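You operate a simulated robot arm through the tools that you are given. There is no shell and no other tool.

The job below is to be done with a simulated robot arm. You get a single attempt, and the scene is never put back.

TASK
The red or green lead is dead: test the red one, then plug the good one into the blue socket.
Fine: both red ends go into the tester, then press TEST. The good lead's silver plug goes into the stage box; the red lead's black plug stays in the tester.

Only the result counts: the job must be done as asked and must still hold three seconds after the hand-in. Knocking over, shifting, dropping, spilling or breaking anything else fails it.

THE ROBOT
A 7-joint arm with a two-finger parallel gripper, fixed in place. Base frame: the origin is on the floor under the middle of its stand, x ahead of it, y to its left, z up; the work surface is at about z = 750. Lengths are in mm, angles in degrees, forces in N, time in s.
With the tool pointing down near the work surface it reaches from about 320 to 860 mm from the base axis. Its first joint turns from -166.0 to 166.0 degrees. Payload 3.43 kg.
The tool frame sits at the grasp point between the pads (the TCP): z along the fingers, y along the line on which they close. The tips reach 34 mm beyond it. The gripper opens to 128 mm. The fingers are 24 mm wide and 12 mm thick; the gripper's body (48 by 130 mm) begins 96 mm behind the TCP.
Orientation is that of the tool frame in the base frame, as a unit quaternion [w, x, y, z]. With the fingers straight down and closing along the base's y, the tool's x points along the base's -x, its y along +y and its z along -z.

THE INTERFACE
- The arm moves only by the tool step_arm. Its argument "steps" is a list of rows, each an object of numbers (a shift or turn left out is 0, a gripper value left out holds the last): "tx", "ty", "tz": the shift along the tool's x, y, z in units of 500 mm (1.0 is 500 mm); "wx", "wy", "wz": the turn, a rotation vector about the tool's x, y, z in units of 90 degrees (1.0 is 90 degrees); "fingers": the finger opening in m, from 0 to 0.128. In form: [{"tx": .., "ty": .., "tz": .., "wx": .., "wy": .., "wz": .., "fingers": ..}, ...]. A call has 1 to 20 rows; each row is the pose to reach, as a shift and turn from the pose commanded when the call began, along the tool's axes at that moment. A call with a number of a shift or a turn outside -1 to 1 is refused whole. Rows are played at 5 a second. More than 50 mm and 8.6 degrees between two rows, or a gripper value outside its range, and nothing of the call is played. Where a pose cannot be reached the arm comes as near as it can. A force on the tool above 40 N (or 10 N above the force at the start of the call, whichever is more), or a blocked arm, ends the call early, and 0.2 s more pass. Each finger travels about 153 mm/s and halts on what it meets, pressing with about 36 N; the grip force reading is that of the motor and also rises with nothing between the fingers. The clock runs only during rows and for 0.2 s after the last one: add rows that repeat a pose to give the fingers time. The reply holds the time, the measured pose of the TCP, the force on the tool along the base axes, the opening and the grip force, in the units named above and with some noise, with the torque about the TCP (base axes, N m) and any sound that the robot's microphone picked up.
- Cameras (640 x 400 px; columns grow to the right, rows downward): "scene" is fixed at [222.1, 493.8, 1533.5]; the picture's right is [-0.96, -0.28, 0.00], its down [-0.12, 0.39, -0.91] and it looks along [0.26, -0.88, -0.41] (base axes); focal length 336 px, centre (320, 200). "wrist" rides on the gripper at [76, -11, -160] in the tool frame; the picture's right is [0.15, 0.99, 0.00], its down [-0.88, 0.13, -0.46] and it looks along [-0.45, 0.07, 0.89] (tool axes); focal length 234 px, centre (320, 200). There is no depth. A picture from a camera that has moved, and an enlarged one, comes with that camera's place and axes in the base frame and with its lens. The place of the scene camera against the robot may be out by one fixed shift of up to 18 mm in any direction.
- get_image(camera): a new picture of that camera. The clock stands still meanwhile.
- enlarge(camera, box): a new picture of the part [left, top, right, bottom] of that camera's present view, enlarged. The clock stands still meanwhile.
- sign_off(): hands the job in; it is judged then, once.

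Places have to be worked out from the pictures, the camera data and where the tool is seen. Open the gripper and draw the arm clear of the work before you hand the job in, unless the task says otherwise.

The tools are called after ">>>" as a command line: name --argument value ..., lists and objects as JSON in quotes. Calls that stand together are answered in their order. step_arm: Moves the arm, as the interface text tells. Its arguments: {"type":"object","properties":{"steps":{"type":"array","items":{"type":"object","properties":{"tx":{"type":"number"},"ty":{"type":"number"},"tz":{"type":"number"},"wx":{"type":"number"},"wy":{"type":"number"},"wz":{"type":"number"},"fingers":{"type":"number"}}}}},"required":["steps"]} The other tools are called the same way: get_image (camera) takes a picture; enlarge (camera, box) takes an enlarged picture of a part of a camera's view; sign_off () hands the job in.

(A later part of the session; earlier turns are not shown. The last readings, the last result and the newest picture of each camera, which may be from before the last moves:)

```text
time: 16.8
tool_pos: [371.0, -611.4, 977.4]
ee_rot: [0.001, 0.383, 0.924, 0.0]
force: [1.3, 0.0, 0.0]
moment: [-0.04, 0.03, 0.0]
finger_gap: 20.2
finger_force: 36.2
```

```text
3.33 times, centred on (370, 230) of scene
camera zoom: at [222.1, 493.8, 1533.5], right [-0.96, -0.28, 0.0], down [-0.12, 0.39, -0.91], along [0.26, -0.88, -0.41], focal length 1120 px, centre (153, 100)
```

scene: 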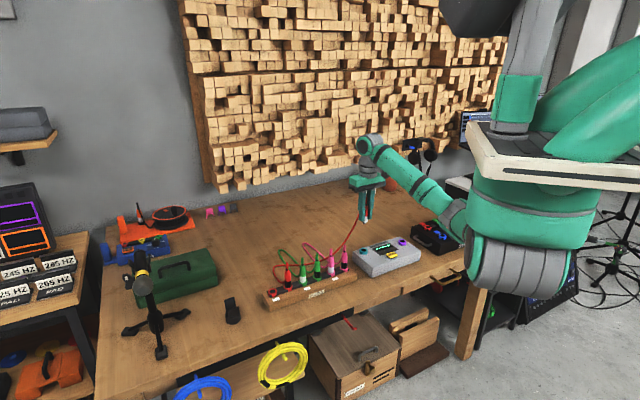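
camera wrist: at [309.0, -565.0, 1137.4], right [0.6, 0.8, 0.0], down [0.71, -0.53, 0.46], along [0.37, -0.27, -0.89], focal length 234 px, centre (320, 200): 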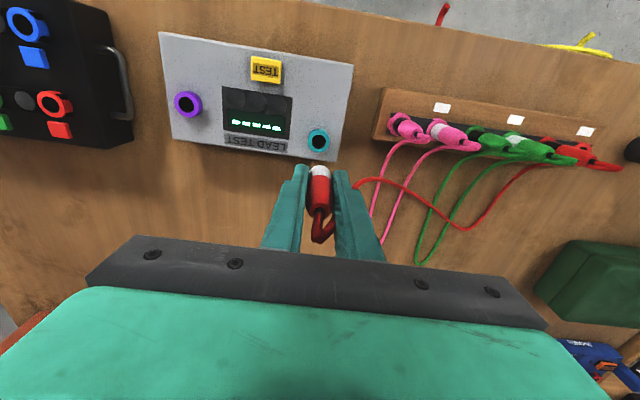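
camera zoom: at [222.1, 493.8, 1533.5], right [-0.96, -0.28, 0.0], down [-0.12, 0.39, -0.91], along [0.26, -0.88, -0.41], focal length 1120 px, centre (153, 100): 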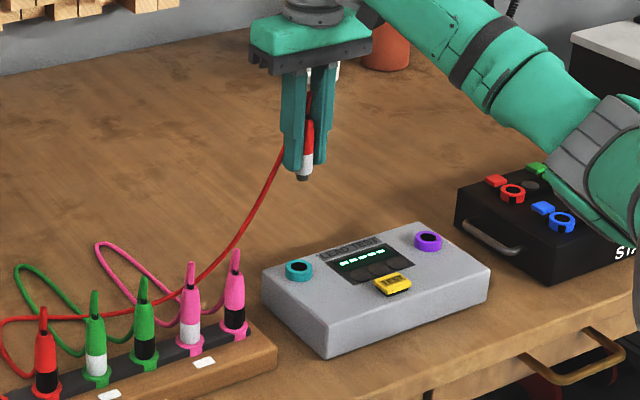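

Teal ring has the same size as the rack ring; comparing with the reference it lies about 2.1 mm to the left and 1.6 mm nearer, and about 21 mm higher than the rack ring. I correct that and go down to z≈905 for another check.

>>> step_arm --steps '[{"tx": 0.0025, "ty": -0.0046, "tz": 0.05}, {"tx": 0.0025, "ty": -0.0046, "tz": 0.1}, {"tx": 0.0025, "ty": -0.0046, "tz": 0.145}, {"tx": 0.0025, "ty": -0.0046, "tz": 0.145}]'

>>> enlarge --camera "wrist" --box '[280, 120, 360, 200]'

>>> enlarge --camera "scene" --box '[345, 210, 425, 270]'

```text
time: 17.8
tool_pos: [366.9, -612.4, 904.5]
ee_rot: [0.0, 0.382, 0.924, 0.0]
force: [-0.3, 0.3, -1.0]
moment: [0.0, 0.01, 0.02]
finger_gap: 20.4
finger_force: 35.7
```

```text
5.00 times, centred on (320, 160) of wrist
camera zoom: at [305.3, -566.2, 1064.9], right [0.6, 0.8, 0.0], down [0.71, -0.53, 0.46], along [0.37, -0.27, -0.89], focal length 1171 px, centre (320, 400)
```

zoom: 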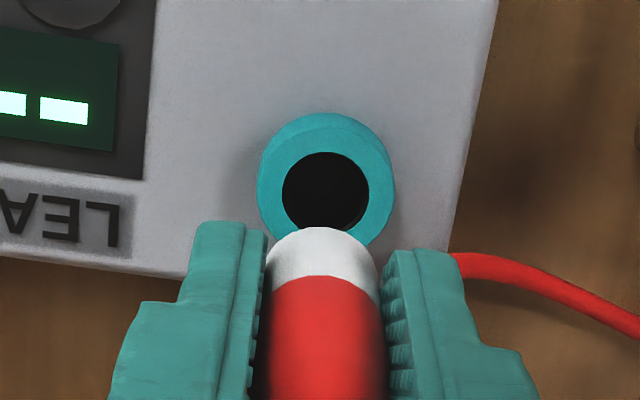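

```text
6.67 times, centred on (385, 240) of scene
camera zoom: at [222.1, 493.8, 1533.5], right [-0.96, -0.28, 0.0], down [-0.12, 0.39, -0.91], along [0.26, -0.88, -0.41], focal length 2241 px, centre (-113, -67)
```

zoom: 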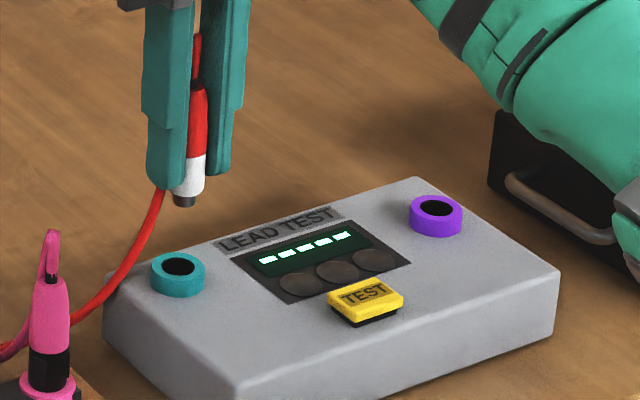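

The ring is now ~1 mm to the right of the reference; I correct by 1 mm and descend in fine rows to about z 853, where the plug should be seated (force will stop me if it lands on the rim).

>>> step_arm --steps '[{"tx": -0.0006, "ty": 0.002, "tz": 0.03}, {"tx": -0.0006, "ty": 0.002, "tz": 0.055}, {"tx": -0.0006, "ty": 0.002, "tz": 0.064}, {"tx": -0.0006, "ty": 0.002, "tz": 0.07}, {"tx": -0.0006, "ty": 0.002, "tz": 0.076}, {"tx": -0.0006, "ty": 0.002, "tz": 0.082}, {"tx": -0.0006, "ty": 0.002, "tz": 0.088}, {"tx": -0.0006, "ty": 0.002, "tz": 0.094}, {"tx": -0.0006, "ty": 0.002, "tz": 0.1}]'

>>> enlarge --camera "wrist" --box '[280, 120, 360, 200]'

>>> enlarge --camera "scene" --box '[345, 210, 425, 270]'

```text
time: 19.8
tool_pos: [368.5, -612.0, 855.6]
ee_rot: [0.0, 0.382, 0.924, 0.0]
force: [0.1, -0.1, 0.3]
moment: [-0.02, -0.01, 0.03]
finger_gap: 20.6
finger_force: 36.2
```

```text
5.00 times, centred on (320, 160) of wrist
camera zoom: at [306.5, -565.4, 1015.4], right [0.6, 0.8, 0.0], down [0.71, -0.53, 0.46], along [0.37, -0.27, -0.89], focal length 1171 px, centre (320, 400)
```

zoom: 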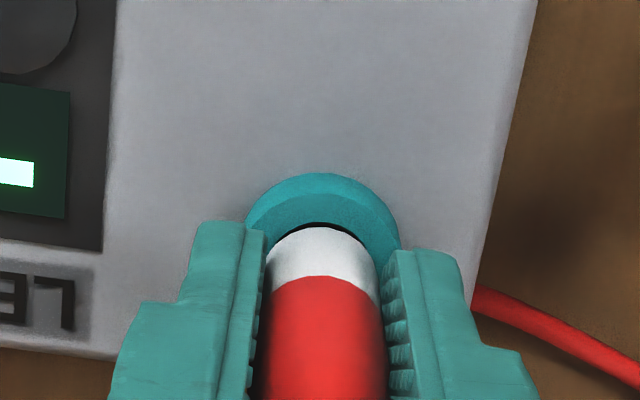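

```text
6.67 times, centred on (385, 240) of scene
camera zoom: at [222.1, 493.8, 1533.5], right [-0.96, -0.28, 0.0], down [-0.12, 0.39, -0.91], along [0.26, -0.88, -0.41], focal length 2241 px, centre (-113, -67)
```

zoom: 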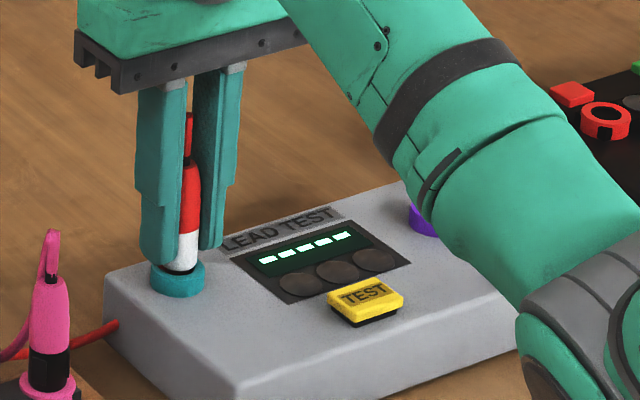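

The tip has entered the hole with no force. I continue down in small rows, checking the force.

>>> step_arm --steps '[{"tz": 0.004}, {"tz": 0.008}]'

```text
time: 20.4
tool_pos: [369.5, -611.5, 853.9]
ee_rot: [0.0, 0.382, 0.924, 0.0]
force: [-1.5, 3.1, 9.9]
moment: [0.14, 0.08, -0.02]
finger_gap: 20.4
finger_force: 35.8
```

There is a 10 N upward contact at z≈853.9, about the height where I expected seating. I look to see whether it is seated or on the rim.

>>> enlarge --camera "wrist" --box '[290, 140, 350, 190]'

>>> enlarge --camera "scene" --box '[355, 230, 385, 260]'

```text
8.00 times, centred on (320, 165) of wrist
camera zoom: at [306.4, -565.0, 1012.6], right [0.6, 0.8, 0.0], down [0.72, -0.53, 0.46], along [0.37, -0.27, -0.89], focal length 1873 px, centre (320, 480)
```

zoom: 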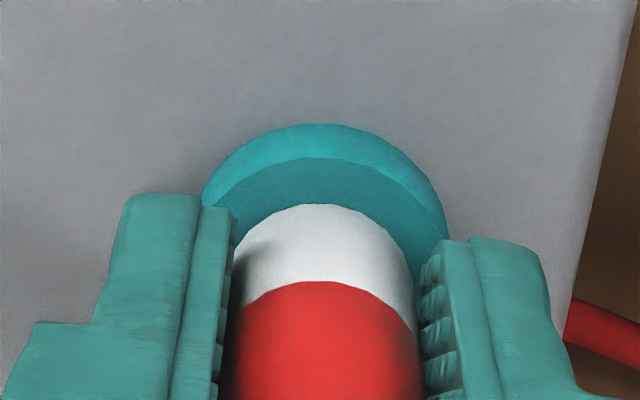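

```text
13.33 times, centred on (370, 245) of scene
camera zoom: at [222.1, 493.8, 1533.5], right [-0.96, -0.28, 0.0], down [-0.12, 0.39, -0.91], along [0.26, -0.88, -0.41], focal length 4481 px, centre (-347, -400)
```

zoom: 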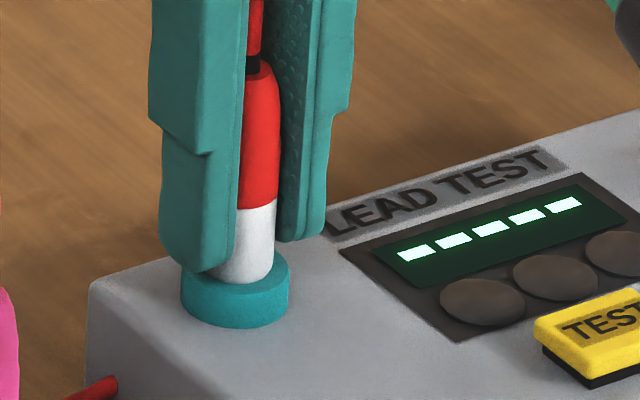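

The silver band sits flush on the ring just as in the rack, so it looks seated. I press slightly more to be sure it's home.

>>> step_arm --steps '[{"tz": 0.002}, {"tz": 0.004}]'

```text
time: 21.0
tool_pos: [369.9, -612.7, 850.8]
ee_rot: [0.002, 0.383, 0.924, -0.001]
force: [-1.7, 5.1, 27.2]
moment: [0.04, -0.09, 0.01]
finger_gap: 20.5
finger_force: 36.1
```

Force rose to 27 N, so it is against a stop. I check the picture, then relax.

>>> enlarge --camera "wrist" --box '[290, 140, 350, 190]'

>>> enlarge --camera "scene" --box '[355, 230, 385, 260]'

```text
8.00 times, centred on (320, 165) of wrist
camera zoom: at [306.4, -565.1, 1011.1], right [0.6, 0.8, 0.0], down [0.71, -0.53, 0.46], along [0.37, -0.27, -0.89], focal length 1873 px, centre (320, 480)
```

zoom: 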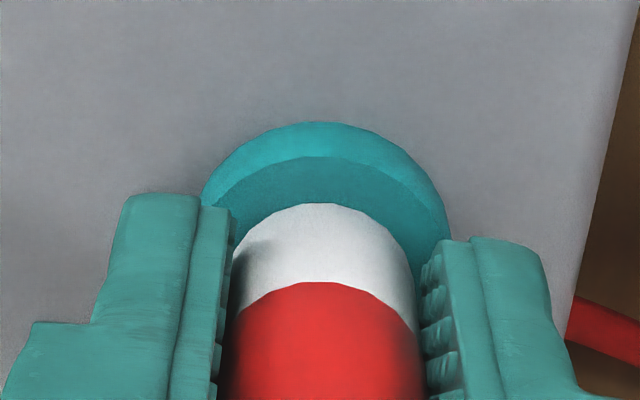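

```text
13.33 times, centred on (370, 245) of scene
camera zoom: at [222.1, 493.8, 1533.5], right [-0.96, -0.28, 0.0], down [-0.12, 0.39, -0.91], along [0.26, -0.88, -0.41], focal length 4481 px, centre (-347, -400)
```

zoom: 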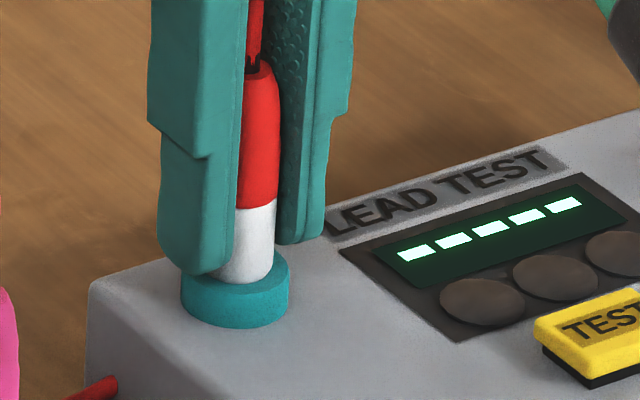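

It is against the stop. For a strict comparison I take the same crop I took at the rack when the plug was seated and gripped.

>>> enlarge --camera "wrist" --box '[250, 100, 390, 240]'

```text
2.86 times, centred on (320, 170) of wrist
camera zoom: at [306.4, -565.1, 1011.1], right [0.6, 0.8, 0.0], down [0.71, -0.53, 0.46], along [0.37, -0.27, -0.89], focal length 669 px, centre (320, 286)
```

zoom: 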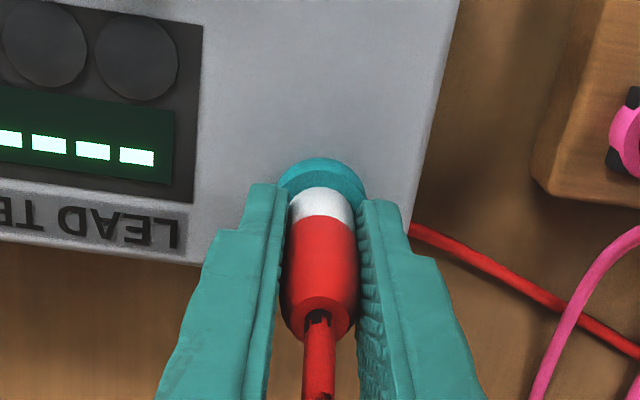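

The view is identical to the rack-seated one, so the plug is fully home in teal. I relax the push by 3 mm and open the fingers to 46 mm.

>>> step_arm --steps '[{"tz": -0.006}, {"tz": -0.006, "fingers": 0.04}, {"tz": -0.006, "fingers": 0.046}, {"tz": -0.006, "fingers": 0.046}]'

>>> get_image --camera "wrist"

>>> enlarge --camera "scene" --box '[320, 170, 420, 290]'

```text
time: 22.0
tool_pos: [367.2, -611.7, 852.5]
ee_rot: [0.0, 0.382, 0.924, -0.001]
force: [-0.7, 0.5, -0.1]
moment: [-0.01, 0.02, -0.01]
finger_gap: 45.9
finger_force: 0.0
```

```text
taken
camera wrist: at [306.4, -565.2, 1012.3], right [0.6, 0.8, 0.0], down [0.71, -0.53, 0.46], along [0.37, -0.27, -0.89], focal length 234 px, centre (320, 200)
```

wrist: 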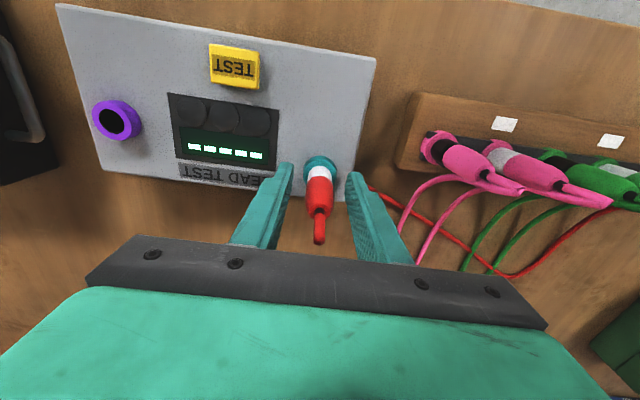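

```text
3.33 times, centred on (370, 230) of scene
camera zoom: at [222.1, 493.8, 1533.5], right [-0.96, -0.28, 0.0], down [-0.12, 0.39, -0.91], along [0.26, -0.88, -0.41], focal length 1120 px, centre (153, 100)
```

zoom: 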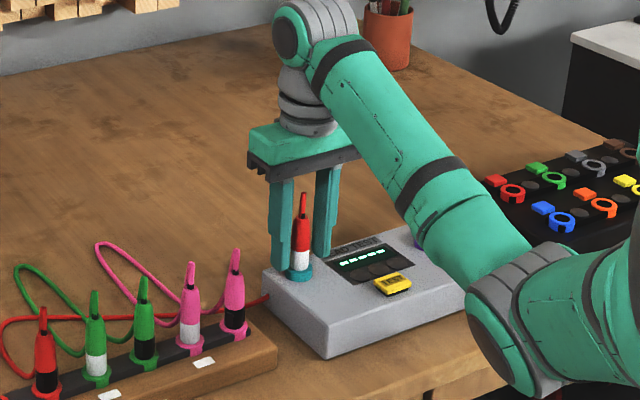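

The red silver plug stands by itself in teal. I rise clear and go to above the red black plug, estimated at (581, -349).

>>> step_arm --steps '[{"tz": -0.06}, {"tz": -0.14}, {"tz": -0.22}, {"tz": -0.28}, {"tx": 0.009, "ty": 0.084, "tz": -0.28}, {"tx": 0.018, "ty": 0.168, "tz": -0.28}, {"tx": 0.027, "ty": 0.252, "tz": -0.28}, {"tx": 0.036, "ty": 0.336, "tz": -0.28}, {"tx": 0.045, "ty": 0.42, "tz": -0.28}, {"tx": 0.054, "ty": 0.504, "tz": -0.28}, {"tx": 0.063, "ty": 0.588, "tz": -0.28}, {"tx": 0.0694, "ty": 0.6722, "tz": -0.26}, {"tx": 0.0694, "ty": 0.6722, "tz": -0.2}, {"tx": 0.0694, "ty": 0.6722, "tz": -0.2}]'

>>> get_image --camera "wrist"

>>> enlarge --camera "wrist" --box '[270, 110, 370, 210]'

>>> enlarge --camera "scene" --box '[240, 190, 400, 310]'

```text
time: 25.0
tool_pos: [582.3, -349.4, 951.6]
ee_rot: [0.0, 0.383, 0.924, 0.0]
force: [0.1, -0.5, 0.1]
moment: [0.0, 0.02, -0.02]
finger_gap: 46.1
finger_force: 0.0
```

```text
taken
camera wrist: at [520.3, -303.2, 1112.4], right [0.6, 0.8, 0.0], down [0.71, -0.53, 0.46], along [0.37, -0.27, -0.89], focal length 234 px, centre (320, 200)
```

wrist: 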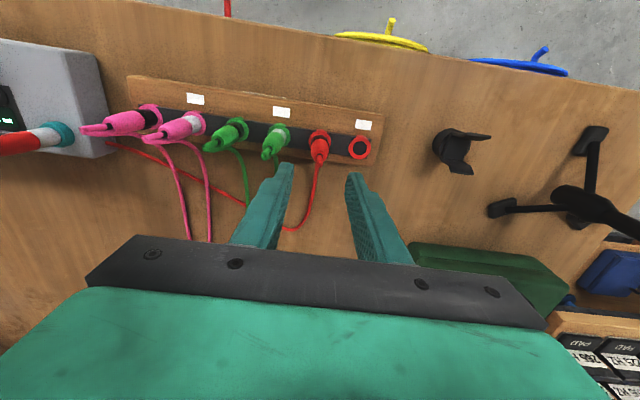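

```text
4.00 times, centred on (320, 160) of wrist
camera zoom: at [520.3, -303.2, 1112.4], right [0.6, 0.8, 0.0], down [0.71, -0.53, 0.46], along [0.37, -0.27, -0.89], focal length 937 px, centre (320, 360)
```

zoom: 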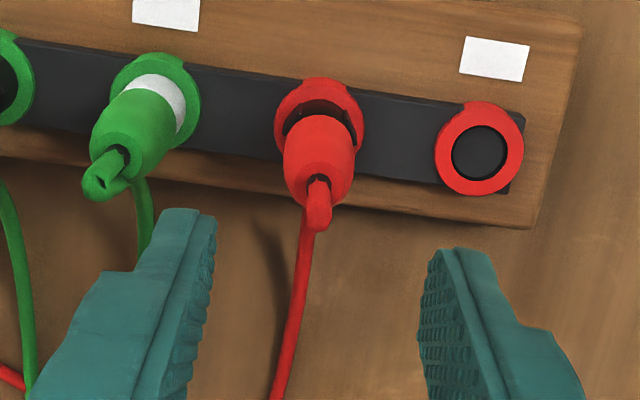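

```text
3.33 times, centred on (320, 250) of scene
camera zoom: at [222.1, 493.8, 1533.5], right [-0.96, -0.28, 0.0], down [-0.12, 0.39, -0.91], along [0.26, -0.88, -0.41], focal length 1120 px, centre (320, 33)
```

zoom: 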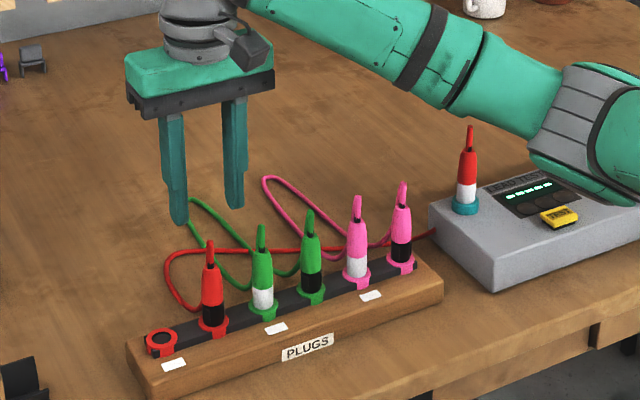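

Red black plug is centred between the fingers (about 1.5 mm correction to the front needed). I descend to the grasp height used before.

>>> step_arm --steps '[{"tx": 0.003, "ty": -0.001, "tz": 0.05}, {"tx": 0.003, "ty": -0.001, "tz": 0.1}, {"tx": 0.003, "ty": -0.001, "tz": 0.15}, {"tx": 0.003, "ty": -0.001, "tz": 0.2}, {"tx": 0.003, "ty": -0.001, "tz": 0.239}, {"tx": 0.003, "ty": -0.001, "tz": 0.239}]'

>>> enlarge --camera "wrist" --box '[250, 100, 390, 240]'

>>> enlarge --camera "scene" --box '[235, 220, 335, 310]'

```text
time: 26.4
tool_pos: [581.3, -349.2, 832.8]
ee_rot: [0.0, 0.382, 0.924, 0.0]
force: [0.0, -0.1, 0.3]
moment: [0.02, 0.0, -0.02]
finger_gap: 46.1
finger_force: 0.1
```

```text
2.86 times, centred on (320, 170) of wrist
camera zoom: at [519.3, -302.5, 992.5], right [0.6, 0.8, 0.0], down [0.71, -0.53, 0.46], along [0.37, -0.27, -0.89], focal length 669 px, centre (320, 286)
```

zoom: 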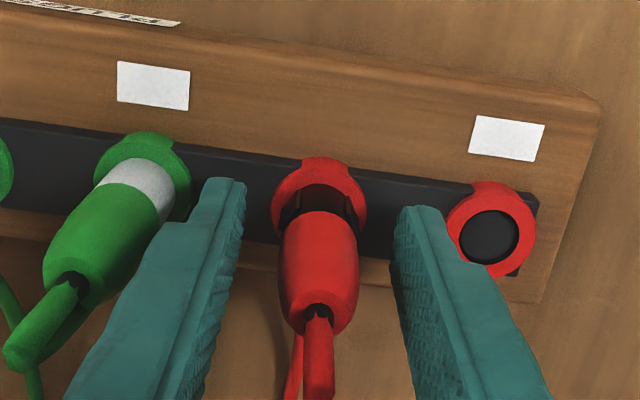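

```text
4.44 times, centred on (285, 265) of scene
camera zoom: at [222.1, 493.8, 1533.5], right [-0.96, -0.28, 0.0], down [-0.12, 0.39, -0.91], along [0.26, -0.88, -0.41], focal length 1494 px, centre (476, -89)
```

zoom: 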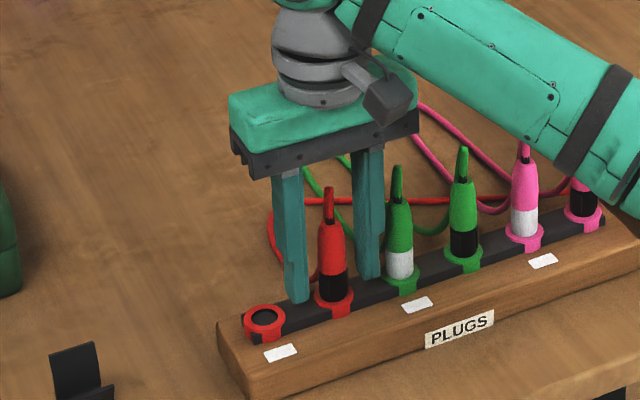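

Alignment matches the earlier grasp exactly. I close the fingers.

>>> step_arm --steps '[{"fingers": 0.0}, {"fingers": 0.0}, {"fingers": 0.0}]'

>>> enlarge --camera "wrist" --box '[250, 100, 390, 240]'

```text
time: 27.2
tool_pos: [581.4, -349.2, 833.0]
ee_rot: [0.001, 0.383, 0.924, -0.001]
force: [0.0, 0.0, 0.1]
moment: [0.02, 0.0, 0.0]
finger_gap: 20.2
finger_force: 36.2
```

```text
2.86 times, centred on (320, 170) of wrist
camera zoom: at [519.3, -302.5, 992.7], right [0.6, 0.8, 0.0], down [0.71, -0.53, 0.46], along [0.37, -0.27, -0.89], focal length 669 px, centre (320, 286)
```

zoom: 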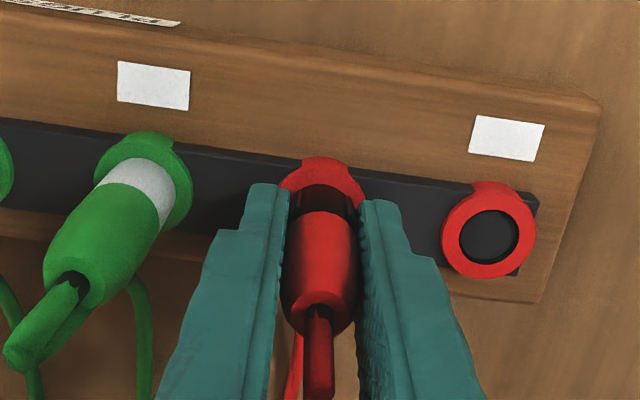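

Held at 20.2 mm with no side load. I lift straight up and carry it around behind the rack and the teal plug, towards the purple socket.

>>> step_arm --steps '[{"tz": -0.03}, {"tz": -0.1}, {"tz": -0.18}, {"tz": -0.26}, {"tz": -0.34}, {"tx": -0.07, "tz": -0.34}, {"tx": -0.14, "ty": -0.05, "tz": -0.34}, {"tx": -0.18, "ty": -0.13, "tz": -0.34}, {"tx": -0.19, "ty": -0.22, "tz": -0.34}, {"tx": -0.19, "ty": -0.31, "tz": -0.34}, {"tx": -0.19, "ty": -0.4, "tz": -0.34}, {"tx": -0.19, "ty": -0.49, "tz": -0.34}, {"tx": -0.19, "ty": -0.58, "tz": -0.34}, {"tx": -0.19, "ty": -0.67, "tz": -0.34}, {"tx": -0.18, "ty": -0.76, "tz": -0.34}, {"tx": -0.15, "ty": -0.84, "tz": -0.34}, {"tx": -0.11, "ty": -0.91, "tz": -0.34}, {"tx": -0.06, "ty": -0.97, "tz": -0.34}, {"tx": -0.06, "ty": -0.97, "tz": -0.34}]'

>>> get_image --camera "wrist"

>>> get_image --camera "scene"

```text
time: 31.2
tool_pos: [258.5, -713.7, 1001.8]
ee_rot: [0.001, 0.383, 0.924, -0.001]
force: [-0.1, 0.1, -0.8]
moment: [-0.01, -0.03, 0.02]
finger_gap: 20.4
finger_force: 35.8
```

```text
taken
camera wrist: at [197.1, -667.2, 1162.2], right [0.6, 0.8, 0.0], down [0.71, -0.53, 0.46], along [0.37, -0.27, -0.89], focal length 234 px, centre (320, 200)
```

wrist: 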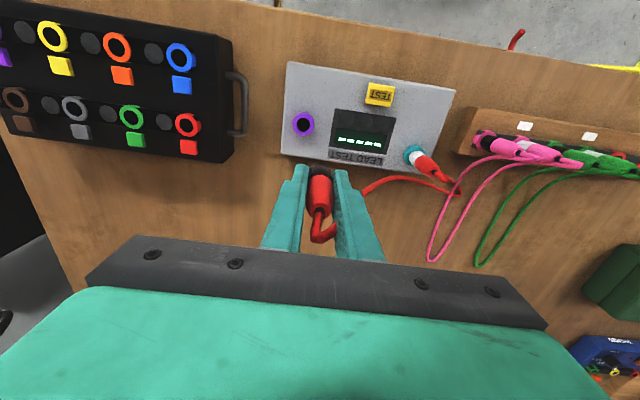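

```text
taken
```

scene: 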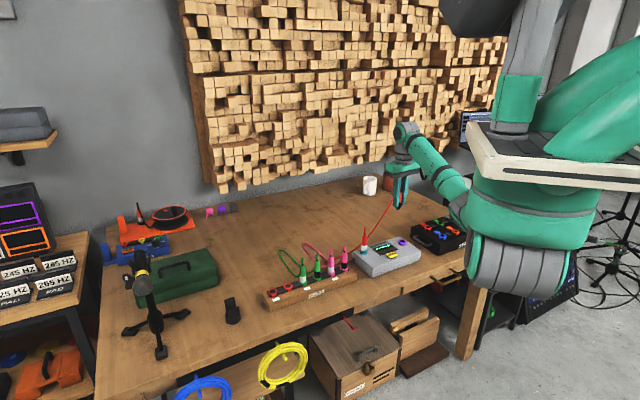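

The lead came along freely. I measure the purple ring from here.

>>> enlarge --camera "wrist" --box '[279, 104, 327, 144]'

```text
10.00 times, centred on (303, 124) of wrist
camera zoom: at [197.1, -667.2, 1162.2], right [0.6, 0.8, 0.0], down [0.71, -0.53, 0.46], along [0.37, -0.27, -0.89], focal length 2342 px, centre (490, 960)
```

zoom: 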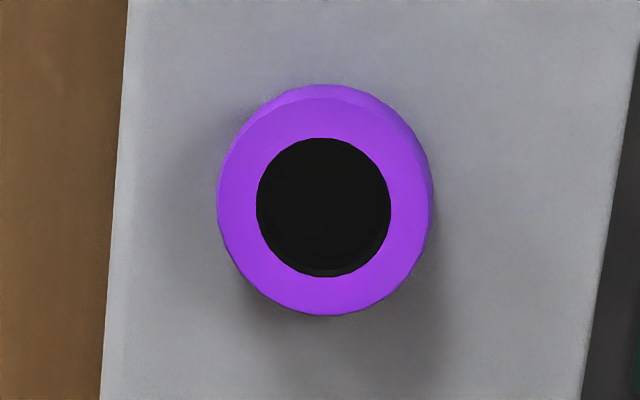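

Purple measures at about (228.5, -720.7). I move over it and down to z≈930 for the check.

>>> step_arm --steps '[{"tx": 0.0327, "ty": -0.0536}, {"tx": 0.0327, "ty": -0.0536, "tz": 0.07}, {"tx": 0.0327, "ty": -0.0536, "tz": 0.143}, {"tx": 0.0327, "ty": -0.0536, "tz": 0.143}]'

>>> enlarge --camera "wrist" --box '[296, 132, 344, 172]'

>>> enlarge --camera "scene" --box '[345, 190, 435, 280]'

```text
time: 32.2
tool_pos: [228.8, -720.8, 930.5]
ee_rot: [0.0, 0.383, 0.924, 0.0]
force: [-0.1, 0.4, -0.5]
moment: [-0.01, 0.01, -0.03]
finger_gap: 20.3
finger_force: 35.8
```

```text
10.00 times, centred on (320, 152) of wrist
camera zoom: at [166.9, -674.9, 1089.5], right [0.6, 0.8, 0.0], down [0.71, -0.53, 0.46], along [0.37, -0.27, -0.89], focal length 2342 px, centre (320, 680)
```

zoom: 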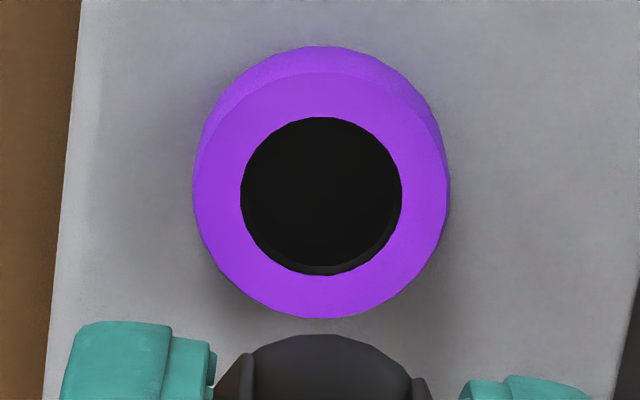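

```text
4.44 times, centred on (390, 235) of scene
camera zoom: at [222.1, 493.8, 1533.5], right [-0.96, -0.28, 0.0], down [-0.12, 0.39, -0.91], along [0.26, -0.88, -0.41], focal length 1494 px, centre (9, 44)
```

zoom: 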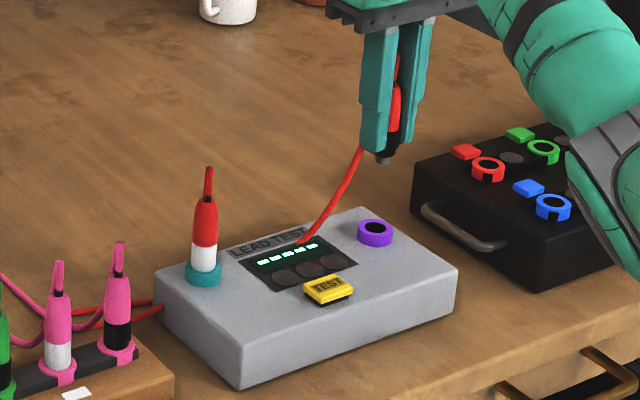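

The purple ring appears at virtually the same spot as the reference (within 1 mm). I descend in fine rows to about the seating height.

>>> step_arm --steps '[{"tx": 0.001, "tz": 0.05}, {"tx": 0.001, "tz": 0.1}, {"tx": 0.001, "tz": 0.115}, {"tx": 0.001, "tz": 0.122}, {"tx": 0.001, "tz": 0.129}, {"tx": 0.001, "tz": 0.136}, {"tx": 0.001, "tz": 0.143}, {"tx": 0.001, "tz": 0.149}, {"tx": 0.001, "tz": 0.153}]'

>>> enlarge --camera "wrist" --box '[290, 140, 350, 190]'

>>> enlarge --camera "scene" --box '[345, 190, 435, 280]'

```text
time: 34.2
tool_pos: [227.7, -719.4, 854.8]
ee_rot: [0.0, 0.382, 0.924, 0.0]
force: [0.2, -0.6, -0.3]
moment: [-0.02, -0.01, -0.01]
finger_gap: 20.2
finger_force: 36.3
```

```text
8.00 times, centred on (320, 165) of wrist
camera zoom: at [165.5, -673.8, 1014.7], right [0.6, 0.8, 0.0], down [0.71, -0.53, 0.46], along [0.37, -0.27, -0.89], focal length 1873 px, centre (320, 480)
```

zoom: 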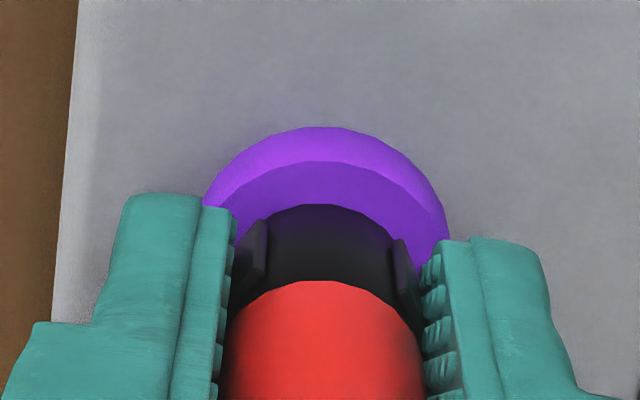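

```text
4.44 times, centred on (390, 235) of scene
camera zoom: at [222.1, 493.8, 1533.5], right [-0.96, -0.28, 0.0], down [-0.12, 0.39, -0.91], along [0.26, -0.88, -0.41], focal length 1494 px, centre (9, 44)
```

zoom: 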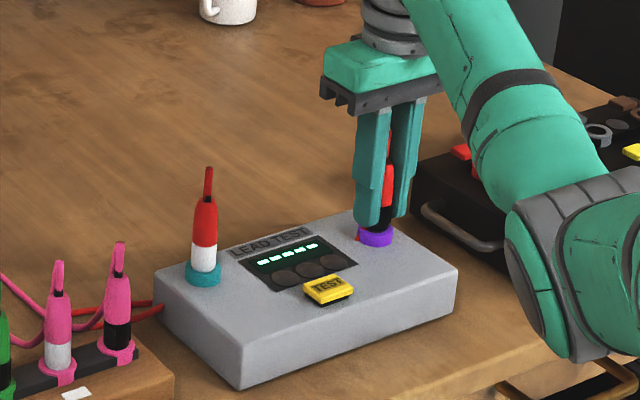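

No force yet, 1–2 mm above the seat. I press on gently.

>>> step_arm --steps '[{"tz": 0.003}, {"tz": 0.006}, {"tz": 0.008}]'

>>> enlarge --camera "wrist" --box '[290, 140, 350, 190]'

```text
time: 35.0
tool_pos: [228.0, -720.1, 852.6]
ee_rot: [0.0, 0.382, 0.924, -0.001]
force: [-0.3, 5.2, 13.4]
moment: [0.21, 0.02, 0.0]
finger_gap: 20.2
finger_force: 35.9
```

```text
8.00 times, centred on (320, 165) of wrist
camera zoom: at [166.0, -673.7, 1012.3], right [0.6, 0.8, 0.0], down [0.71, -0.53, 0.46], along [0.37, -0.27, -0.89], focal length 1873 px, centre (320, 480)
```

zoom: 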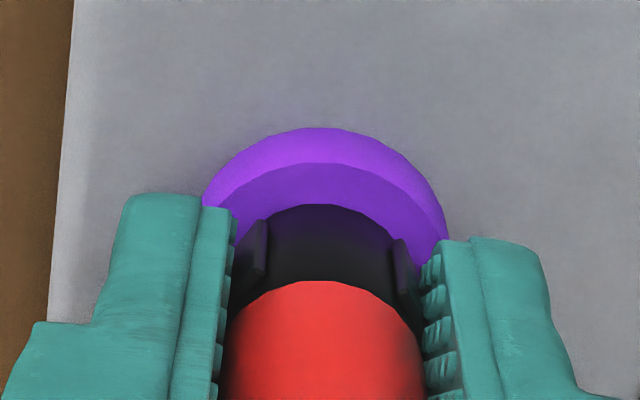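

There is 13 N contact with 5 N side force in y. I ease the side load by shifting 0.7 mm towards +y (the direction it is pushing) and press a little further.

>>> step_arm --steps '[{"tx": 0.001, "ty": 0.001, "tz": 0.0}, {"tx": 0.001, "ty": 0.001, "tz": 0.002}, {"tx": 0.001, "ty": 0.001, "tz": 0.003}]'

>>> enlarge --camera "wrist" --box '[290, 140, 350, 190]'

>>> enlarge --camera "scene" --box '[375, 220, 415, 250]'

```text
time: 35.8
tool_pos: [228.9, -719.5, 851.9]
ee_rot: [0.001, 0.382, 0.924, -0.002]
force: [0.3, -6.0, 27.7]
moment: [-0.02, -0.02, 0.03]
finger_gap: 20.4
finger_force: 36.3
```

```text
8.00 times, centred on (320, 165) of wrist
camera zoom: at [165.8, -673.1, 1011.3], right [0.6, 0.8, 0.0], down [0.71, -0.53, 0.46], along [0.37, -0.28, -0.89], focal length 1873 px, centre (320, 480)
```

zoom: 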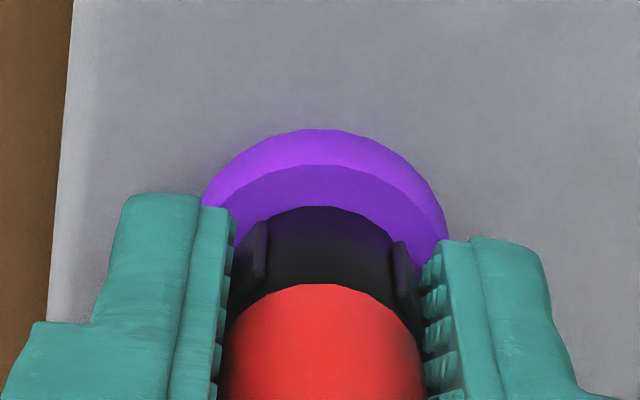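

```text
13.33 times, centred on (395, 235) of scene
camera zoom: at [222.1, 493.8, 1533.5], right [-0.96, -0.28, 0.0], down [-0.12, 0.39, -0.91], along [0.26, -0.88, -0.41], focal length 4481 px, centre (-680, -267)
```

zoom: 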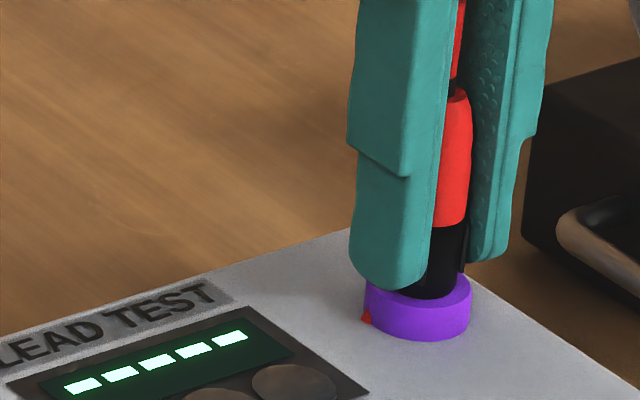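

Seated firmly at the same depth (27.7 N reaction, ring and band match the earlier views). I relax and open.

>>> step_arm --steps '[{"tz": -0.003}, {"tz": -0.005}, {"tz": -0.005, "fingers": 0.04}, {"tz": -0.005, "fingers": 0.046}, {"tz": -0.005, "fingers": 0.046}]'

>>> get_image --camera "wrist"

>>> enlarge --camera "scene" --box '[345, 190, 435, 280]'

```text
time: 37.0
tool_pos: [228.0, -718.8, 851.4]
ee_rot: [-0.001, 0.383, 0.924, 0.0]
force: [0.3, -0.1, 0.2]
moment: [0.0, 0.01, 0.02]
finger_gap: 46.0
finger_force: 0.1
```

```text
taken
camera wrist: at [165.9, -672.7, 1011.5], right [0.6, 0.8, 0.0], down [0.71, -0.53, 0.45], along [0.37, -0.27, -0.89], focal length 234 px, centre (320, 200)
```

wrist: 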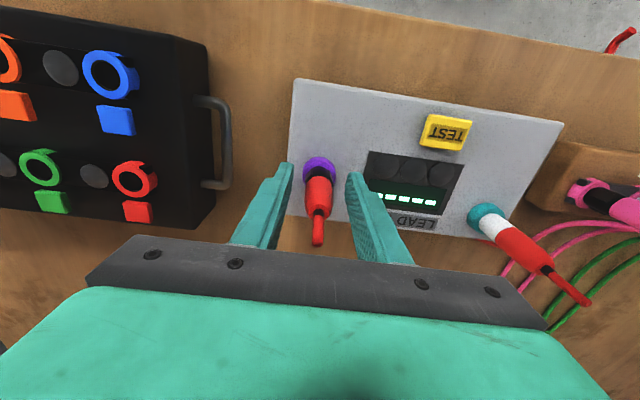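

```text
4.44 times, centred on (390, 235) of scene
camera zoom: at [222.1, 493.8, 1533.5], right [-0.96, -0.28, 0.0], down [-0.12, 0.39, -0.91], along [0.26, -0.88, -0.41], focal length 1494 px, centre (9, 44)
```

zoom: 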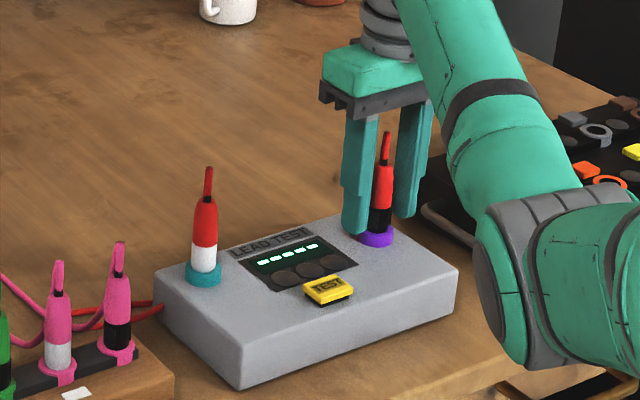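

Both red plugs stand in the tester (silver in teal, black in purple). I rise clear, close the fingers, and go above the TEST button near (261.5, -612).

>>> step_arm --steps '[{"tz": -0.06}, {"tz": -0.14}, {"tz": -0.22}, {"tz": -0.26}, {"tx": 0.04, "ty": 0.07, "tz": -0.26, "fingers": 0.0}, {"tx": 0.08, "ty": 0.14, "tz": -0.26, "fingers": 0.0}, {"tx": 0.1027, "ty": 0.1991, "tz": -0.24, "fingers": 0.0}, {"tx": 0.1027, "ty": 0.1991, "tz": -0.17, "fingers": 0.0}, {"tx": 0.1027, "ty": 0.1991, "tz": -0.1, "fingers": 0.0}, {"tx": 0.1027, "ty": 0.1991, "tz": -0.1, "fingers": 0.0}]'

>>> get_image --camera "wrist"

>>> enlarge --camera "scene" --box '[345, 190, 435, 280]'

```text
time: 39.2
tool_pos: [261.0, -612.3, 903.4]
ee_rot: [0.0, 0.383, 0.924, 0.0]
force: [-0.1, 0.3, 0.1]
moment: [-0.01, -0.03, -0.02]
finger_gap: 0.0
finger_force: 32.8
```

```text
taken
camera wrist: at [199.7, -566.2, 1061.9], right [0.6, 0.8, 0.0], down [0.71, -0.53, 0.46], along [0.37, -0.27, -0.89], focal length 234 px, centre (320, 200)
```

wrist: 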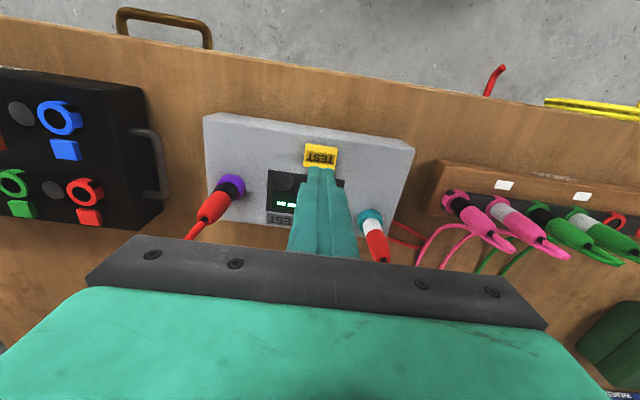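

```text
4.44 times, centred on (390, 235) of scene
camera zoom: at [222.1, 493.8, 1533.5], right [-0.96, -0.28, 0.0], down [-0.12, 0.39, -0.91], along [0.26, -0.88, -0.41], focal length 1494 px, centre (9, 44)
```

zoom: 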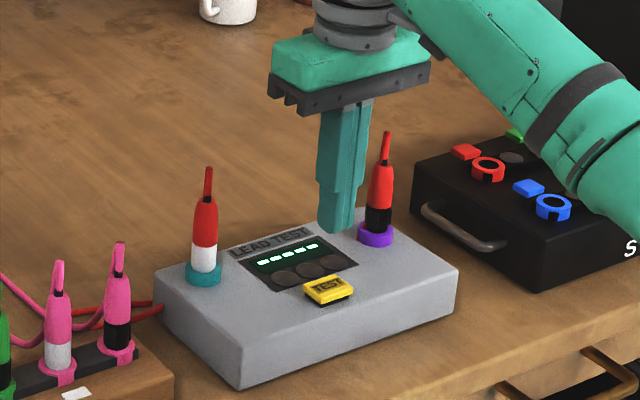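

The closed tips are over the button (within ~2 mm). I descend to just above it and then press in small steps.

>>> step_arm --steps '[{"tx": 0.004, "tz": 0.05}, {"tx": 0.004, "tz": 0.085}, {"tx": 0.004, "tz": 0.095}, {"tx": 0.004, "tz": 0.1}]'

>>> enlarge --camera "scene" --box '[375, 230, 425, 270]'

>>> enlarge --camera "wrist" --box '[270, 120, 370, 220]'

```text
time: 40.2
tool_pos: [261.2, -610.0, 851.0]
ee_rot: [0.0, 0.383, 0.924, 0.0]
force: [-0.4, -0.2, 0.4]
moment: [0.05, 0.04, 0.01]
finger_gap: 0.1
finger_force: 33.3
```

```text
10.00 times, centred on (400, 250) of scene
camera zoom: at [222.1, 493.8, 1533.5], right [-0.96, -0.28, 0.0], down [-0.12, 0.39, -0.91], along [0.26, -0.88, -0.41], focal length 3361 px, centre (-480, -300)
```

zoom: 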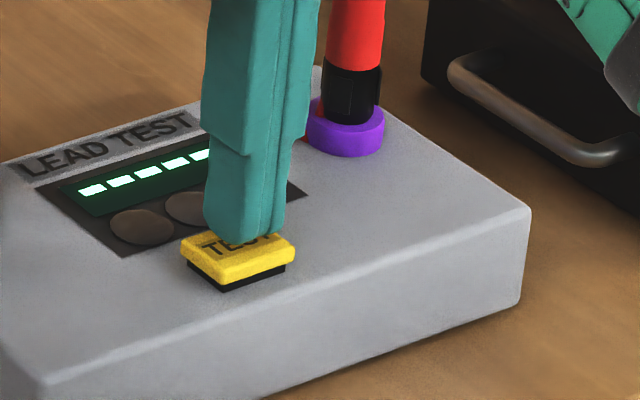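

```text
4.00 times, centred on (320, 170) of wrist
camera zoom: at [198.9, -564.3, 1011.5], right [0.6, 0.8, 0.0], down [0.72, -0.53, 0.46], along [0.37, -0.27, -0.89], focal length 937 px, centre (320, 320)
```

zoom: 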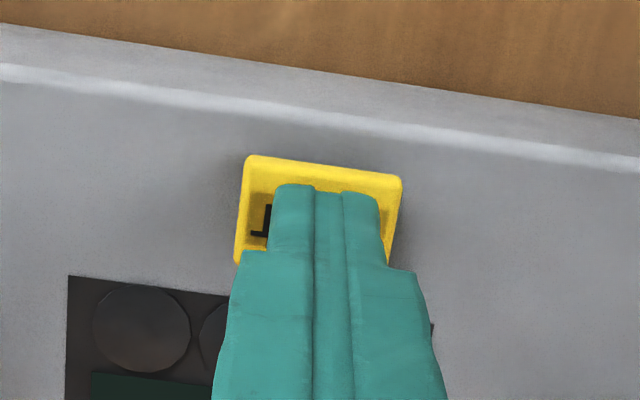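

Tips hover just above the button's middle. Pressing in small rows.

>>> step_arm --steps '[{"tz": 0.004}, {"tz": 0.008}, {"tz": 0.012}]'

>>> enlarge --camera "scene" --box '[375, 230, 425, 270]'

```text
time: 41.0
tool_pos: [260.2, -609.6, 845.3]
ee_rot: [0.0, 0.382, 0.924, 0.0]
force: [-0.9, 0.5, -0.3]
moment: [-0.02, 0.01, 0.01]
finger_gap: 0.1
finger_force: 32.9
```

```text
10.00 times, centred on (400, 250) of scene
camera zoom: at [222.1, 493.8, 1533.5], right [-0.96, -0.28, 0.0], down [-0.12, 0.39, -0.91], along [0.26, -0.88, -0.41], focal length 3361 px, centre (-480, -300)
```

zoom: 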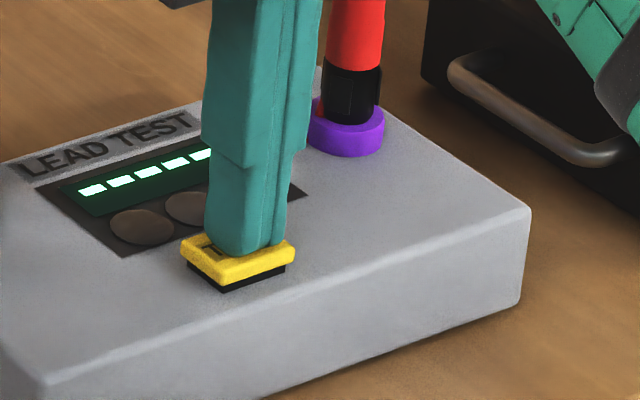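

No contact force yet (tips ~z 811). I continue pressing in small rows.

>>> step_arm --steps '[{"tz": 0.003}, {"tz": 0.006}, {"tz": 0.009}]'

>>> enlarge --camera "scene" --box '[375, 230, 425, 270]'

```text
time: 41.8
tool_pos: [260.1, -610.1, 840.8]
ee_rot: [0.0, 0.383, 0.924, 0.0]
force: [-1.8, 1.7, 4.7]
moment: [0.06, 0.07, -0.01]
finger_gap: 0.0
finger_force: 33.2
heard: click
```

```text
10.00 times, centred on (400, 250) of scene
camera zoom: at [222.1, 493.8, 1533.5], right [-0.96, -0.28, 0.0], down [-0.12, 0.39, -0.91], along [0.26, -0.88, -0.41], focal length 3361 px, centre (-480, -300)
```

zoom: 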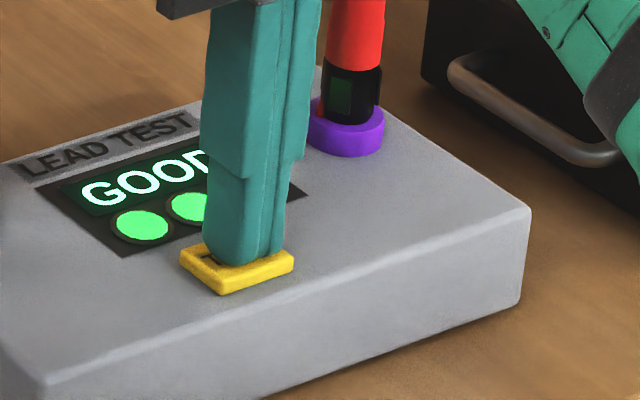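

A click was heard and the display shows "GOOD" with green lamps. I lift off to read the full display.

>>> step_arm --steps '[{"tz": -0.04}, {"tz": -0.1}, {"tz": -0.18}, {"tz": -0.26}]'

>>> enlarge --camera "scene" --box '[345, 190, 435, 280]'

>>> get_image --camera "wrist"

```text
time: 42.8
tool_pos: [259.5, -611.1, 971.2]
ee_rot: [-0.001, 0.383, 0.924, 0.001]
force: [-0.1, 0.1, -0.4]
moment: [0.0, 0.02, -0.04]
finger_gap: 0.0
finger_force: 33.1
```

```text
4.44 times, centred on (390, 235) of scene
camera zoom: at [222.1, 493.8, 1533.5], right [-0.96, -0.28, 0.0], down [-0.12, 0.39, -0.91], along [0.26, -0.88, -0.41], focal length 1494 px, centre (9, 44)
```

zoom: 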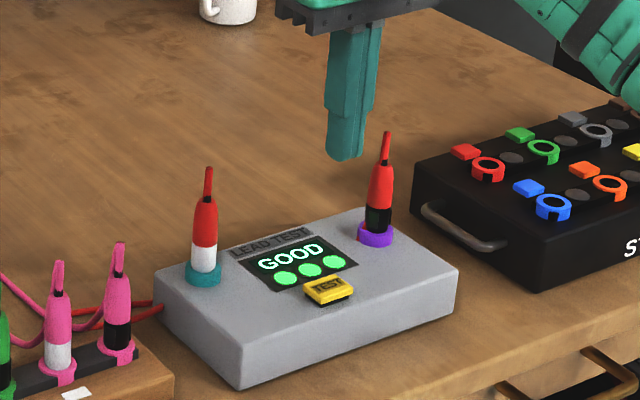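

```text
taken
camera wrist: at [198.4, -564.8, 1131.1], right [0.6, 0.8, 0.0], down [0.72, -0.53, 0.45], along [0.37, -0.27, -0.89], focal length 234 px, centre (320, 200)
```

wrist: 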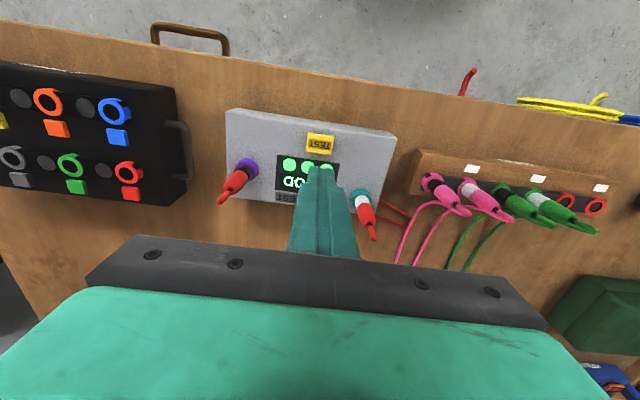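

"GOOD" with all three lamps green: the red lead is good, so its silver plug goes into blue. I go back above the teal plug with fingers at 46 mm.

>>> step_arm --steps '[{"tz": -0.03}, {"tx": -0.05, "ty": 0.05, "tz": -0.03}, {"tx": -0.1, "ty": 0.1, "tz": -0.03}, {"tx": -0.1533, "ty": 0.1522, "tz": -0.03, "fingers": 0.046}, {"tx": -0.1533, "ty": 0.1522, "tz": 0.02, "fingers": 0.046}, {"tx": -0.1533, "ty": 0.1522, "tz": 0.02, "fingers": 0.046}]'

>>> get_image --camera "wrist"

>>> enlarge --camera "wrist" --box '[270, 110, 370, 210]'

>>> enlarge --camera "scene" --box '[320, 180, 440, 280]'

```text
time: 44.2
tool_pos: [368.5, -611.7, 960.7]
ee_rot: [0.0, 0.383, 0.924, 0.0]
force: [0.4, 0.6, -0.1]
moment: [0.0, 0.02, 0.03]
finger_gap: 46.1
finger_force: 0.0
```

```text
taken
camera wrist: at [306.9, -565.2, 1121.1], right [0.6, 0.8, 0.0], down [0.71, -0.53, 0.46], along [0.37, -0.27, -0.89], focal length 234 px, centre (320, 200)
```

wrist: 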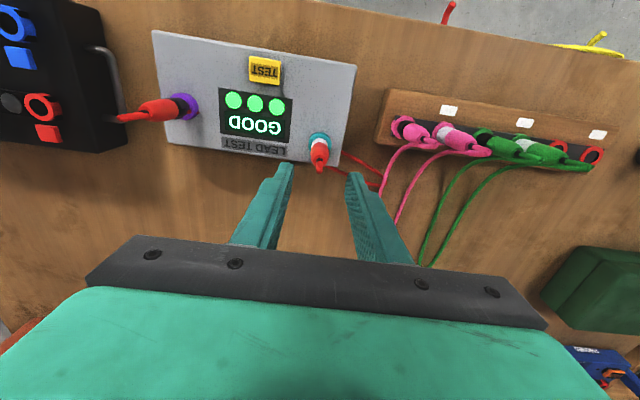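

```text
4.00 times, centred on (320, 160) of wrist
camera zoom: at [306.9, -565.2, 1121.1], right [0.6, 0.8, 0.0], down [0.71, -0.53, 0.46], along [0.37, -0.27, -0.89], focal length 937 px, centre (320, 360)
```

zoom: 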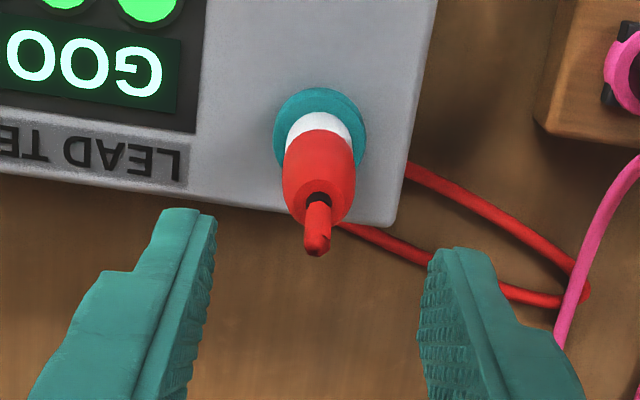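

```text
4.00 times, centred on (380, 230) of scene
camera zoom: at [222.1, 493.8, 1533.5], right [-0.96, -0.28, 0.0], down [-0.12, 0.39, -0.91], along [0.26, -0.88, -0.41], focal length 1344 px, centre (80, 80)
```

zoom: 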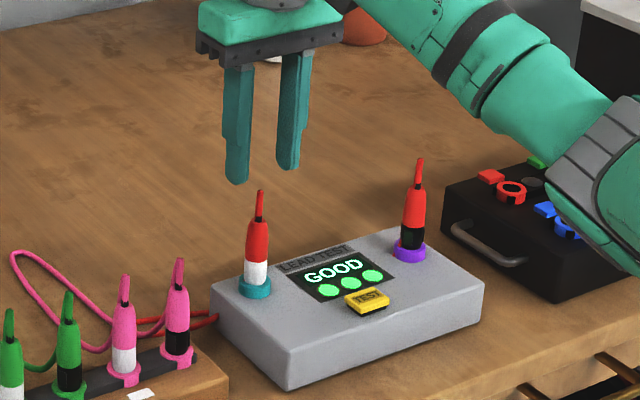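

The silver plug is centred between the fingers. I descend to the same grasp height as when I let go.

>>> step_arm --steps '[{"tx": 0.0007, "ty": -0.0007, "tz": 0.05}, {"tx": 0.0007, "ty": -0.0007, "tz": 0.1}, {"tx": 0.0007, "ty": -0.0007, "tz": 0.15}, {"tx": 0.0007, "ty": -0.0007, "tz": 0.19}, {"tx": 0.0007, "ty": -0.0007, "tz": 0.217}, {"tx": 0.0007, "ty": -0.0007, "tz": 0.217}]'

>>> enlarge --camera "wrist" --box '[250, 100, 390, 240]'

>>> enlarge --camera "scene" --box '[320, 180, 440, 280]'

```text
time: 45.6
tool_pos: [367.1, -611.5, 852.3]
ee_rot: [0.001, 0.383, 0.924, 0.0]
force: [0.0, -1.0, -0.2]
moment: [-0.02, 0.0, -0.01]
finger_gap: 46.0
finger_force: 0.1
```

```text
2.86 times, centred on (320, 170) of wrist
camera zoom: at [305.9, -565.3, 1012.0], right [0.6, 0.8, 0.0], down [0.71, -0.53, 0.46], along [0.37, -0.27, -0.89], focal length 669 px, centre (320, 286)
```

zoom: 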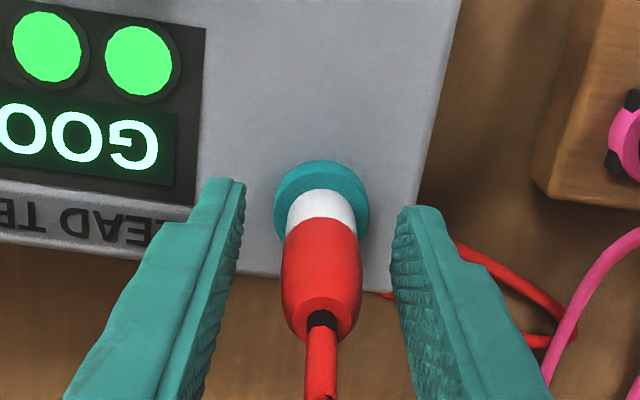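

```text
4.00 times, centred on (380, 230) of scene
camera zoom: at [222.1, 493.8, 1533.5], right [-0.96, -0.28, 0.0], down [-0.12, 0.39, -0.91], along [0.26, -0.88, -0.41], focal length 1344 px, centre (80, 80)
```

zoom: 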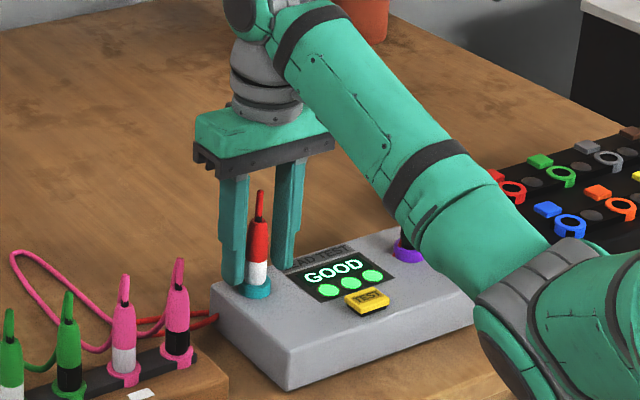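

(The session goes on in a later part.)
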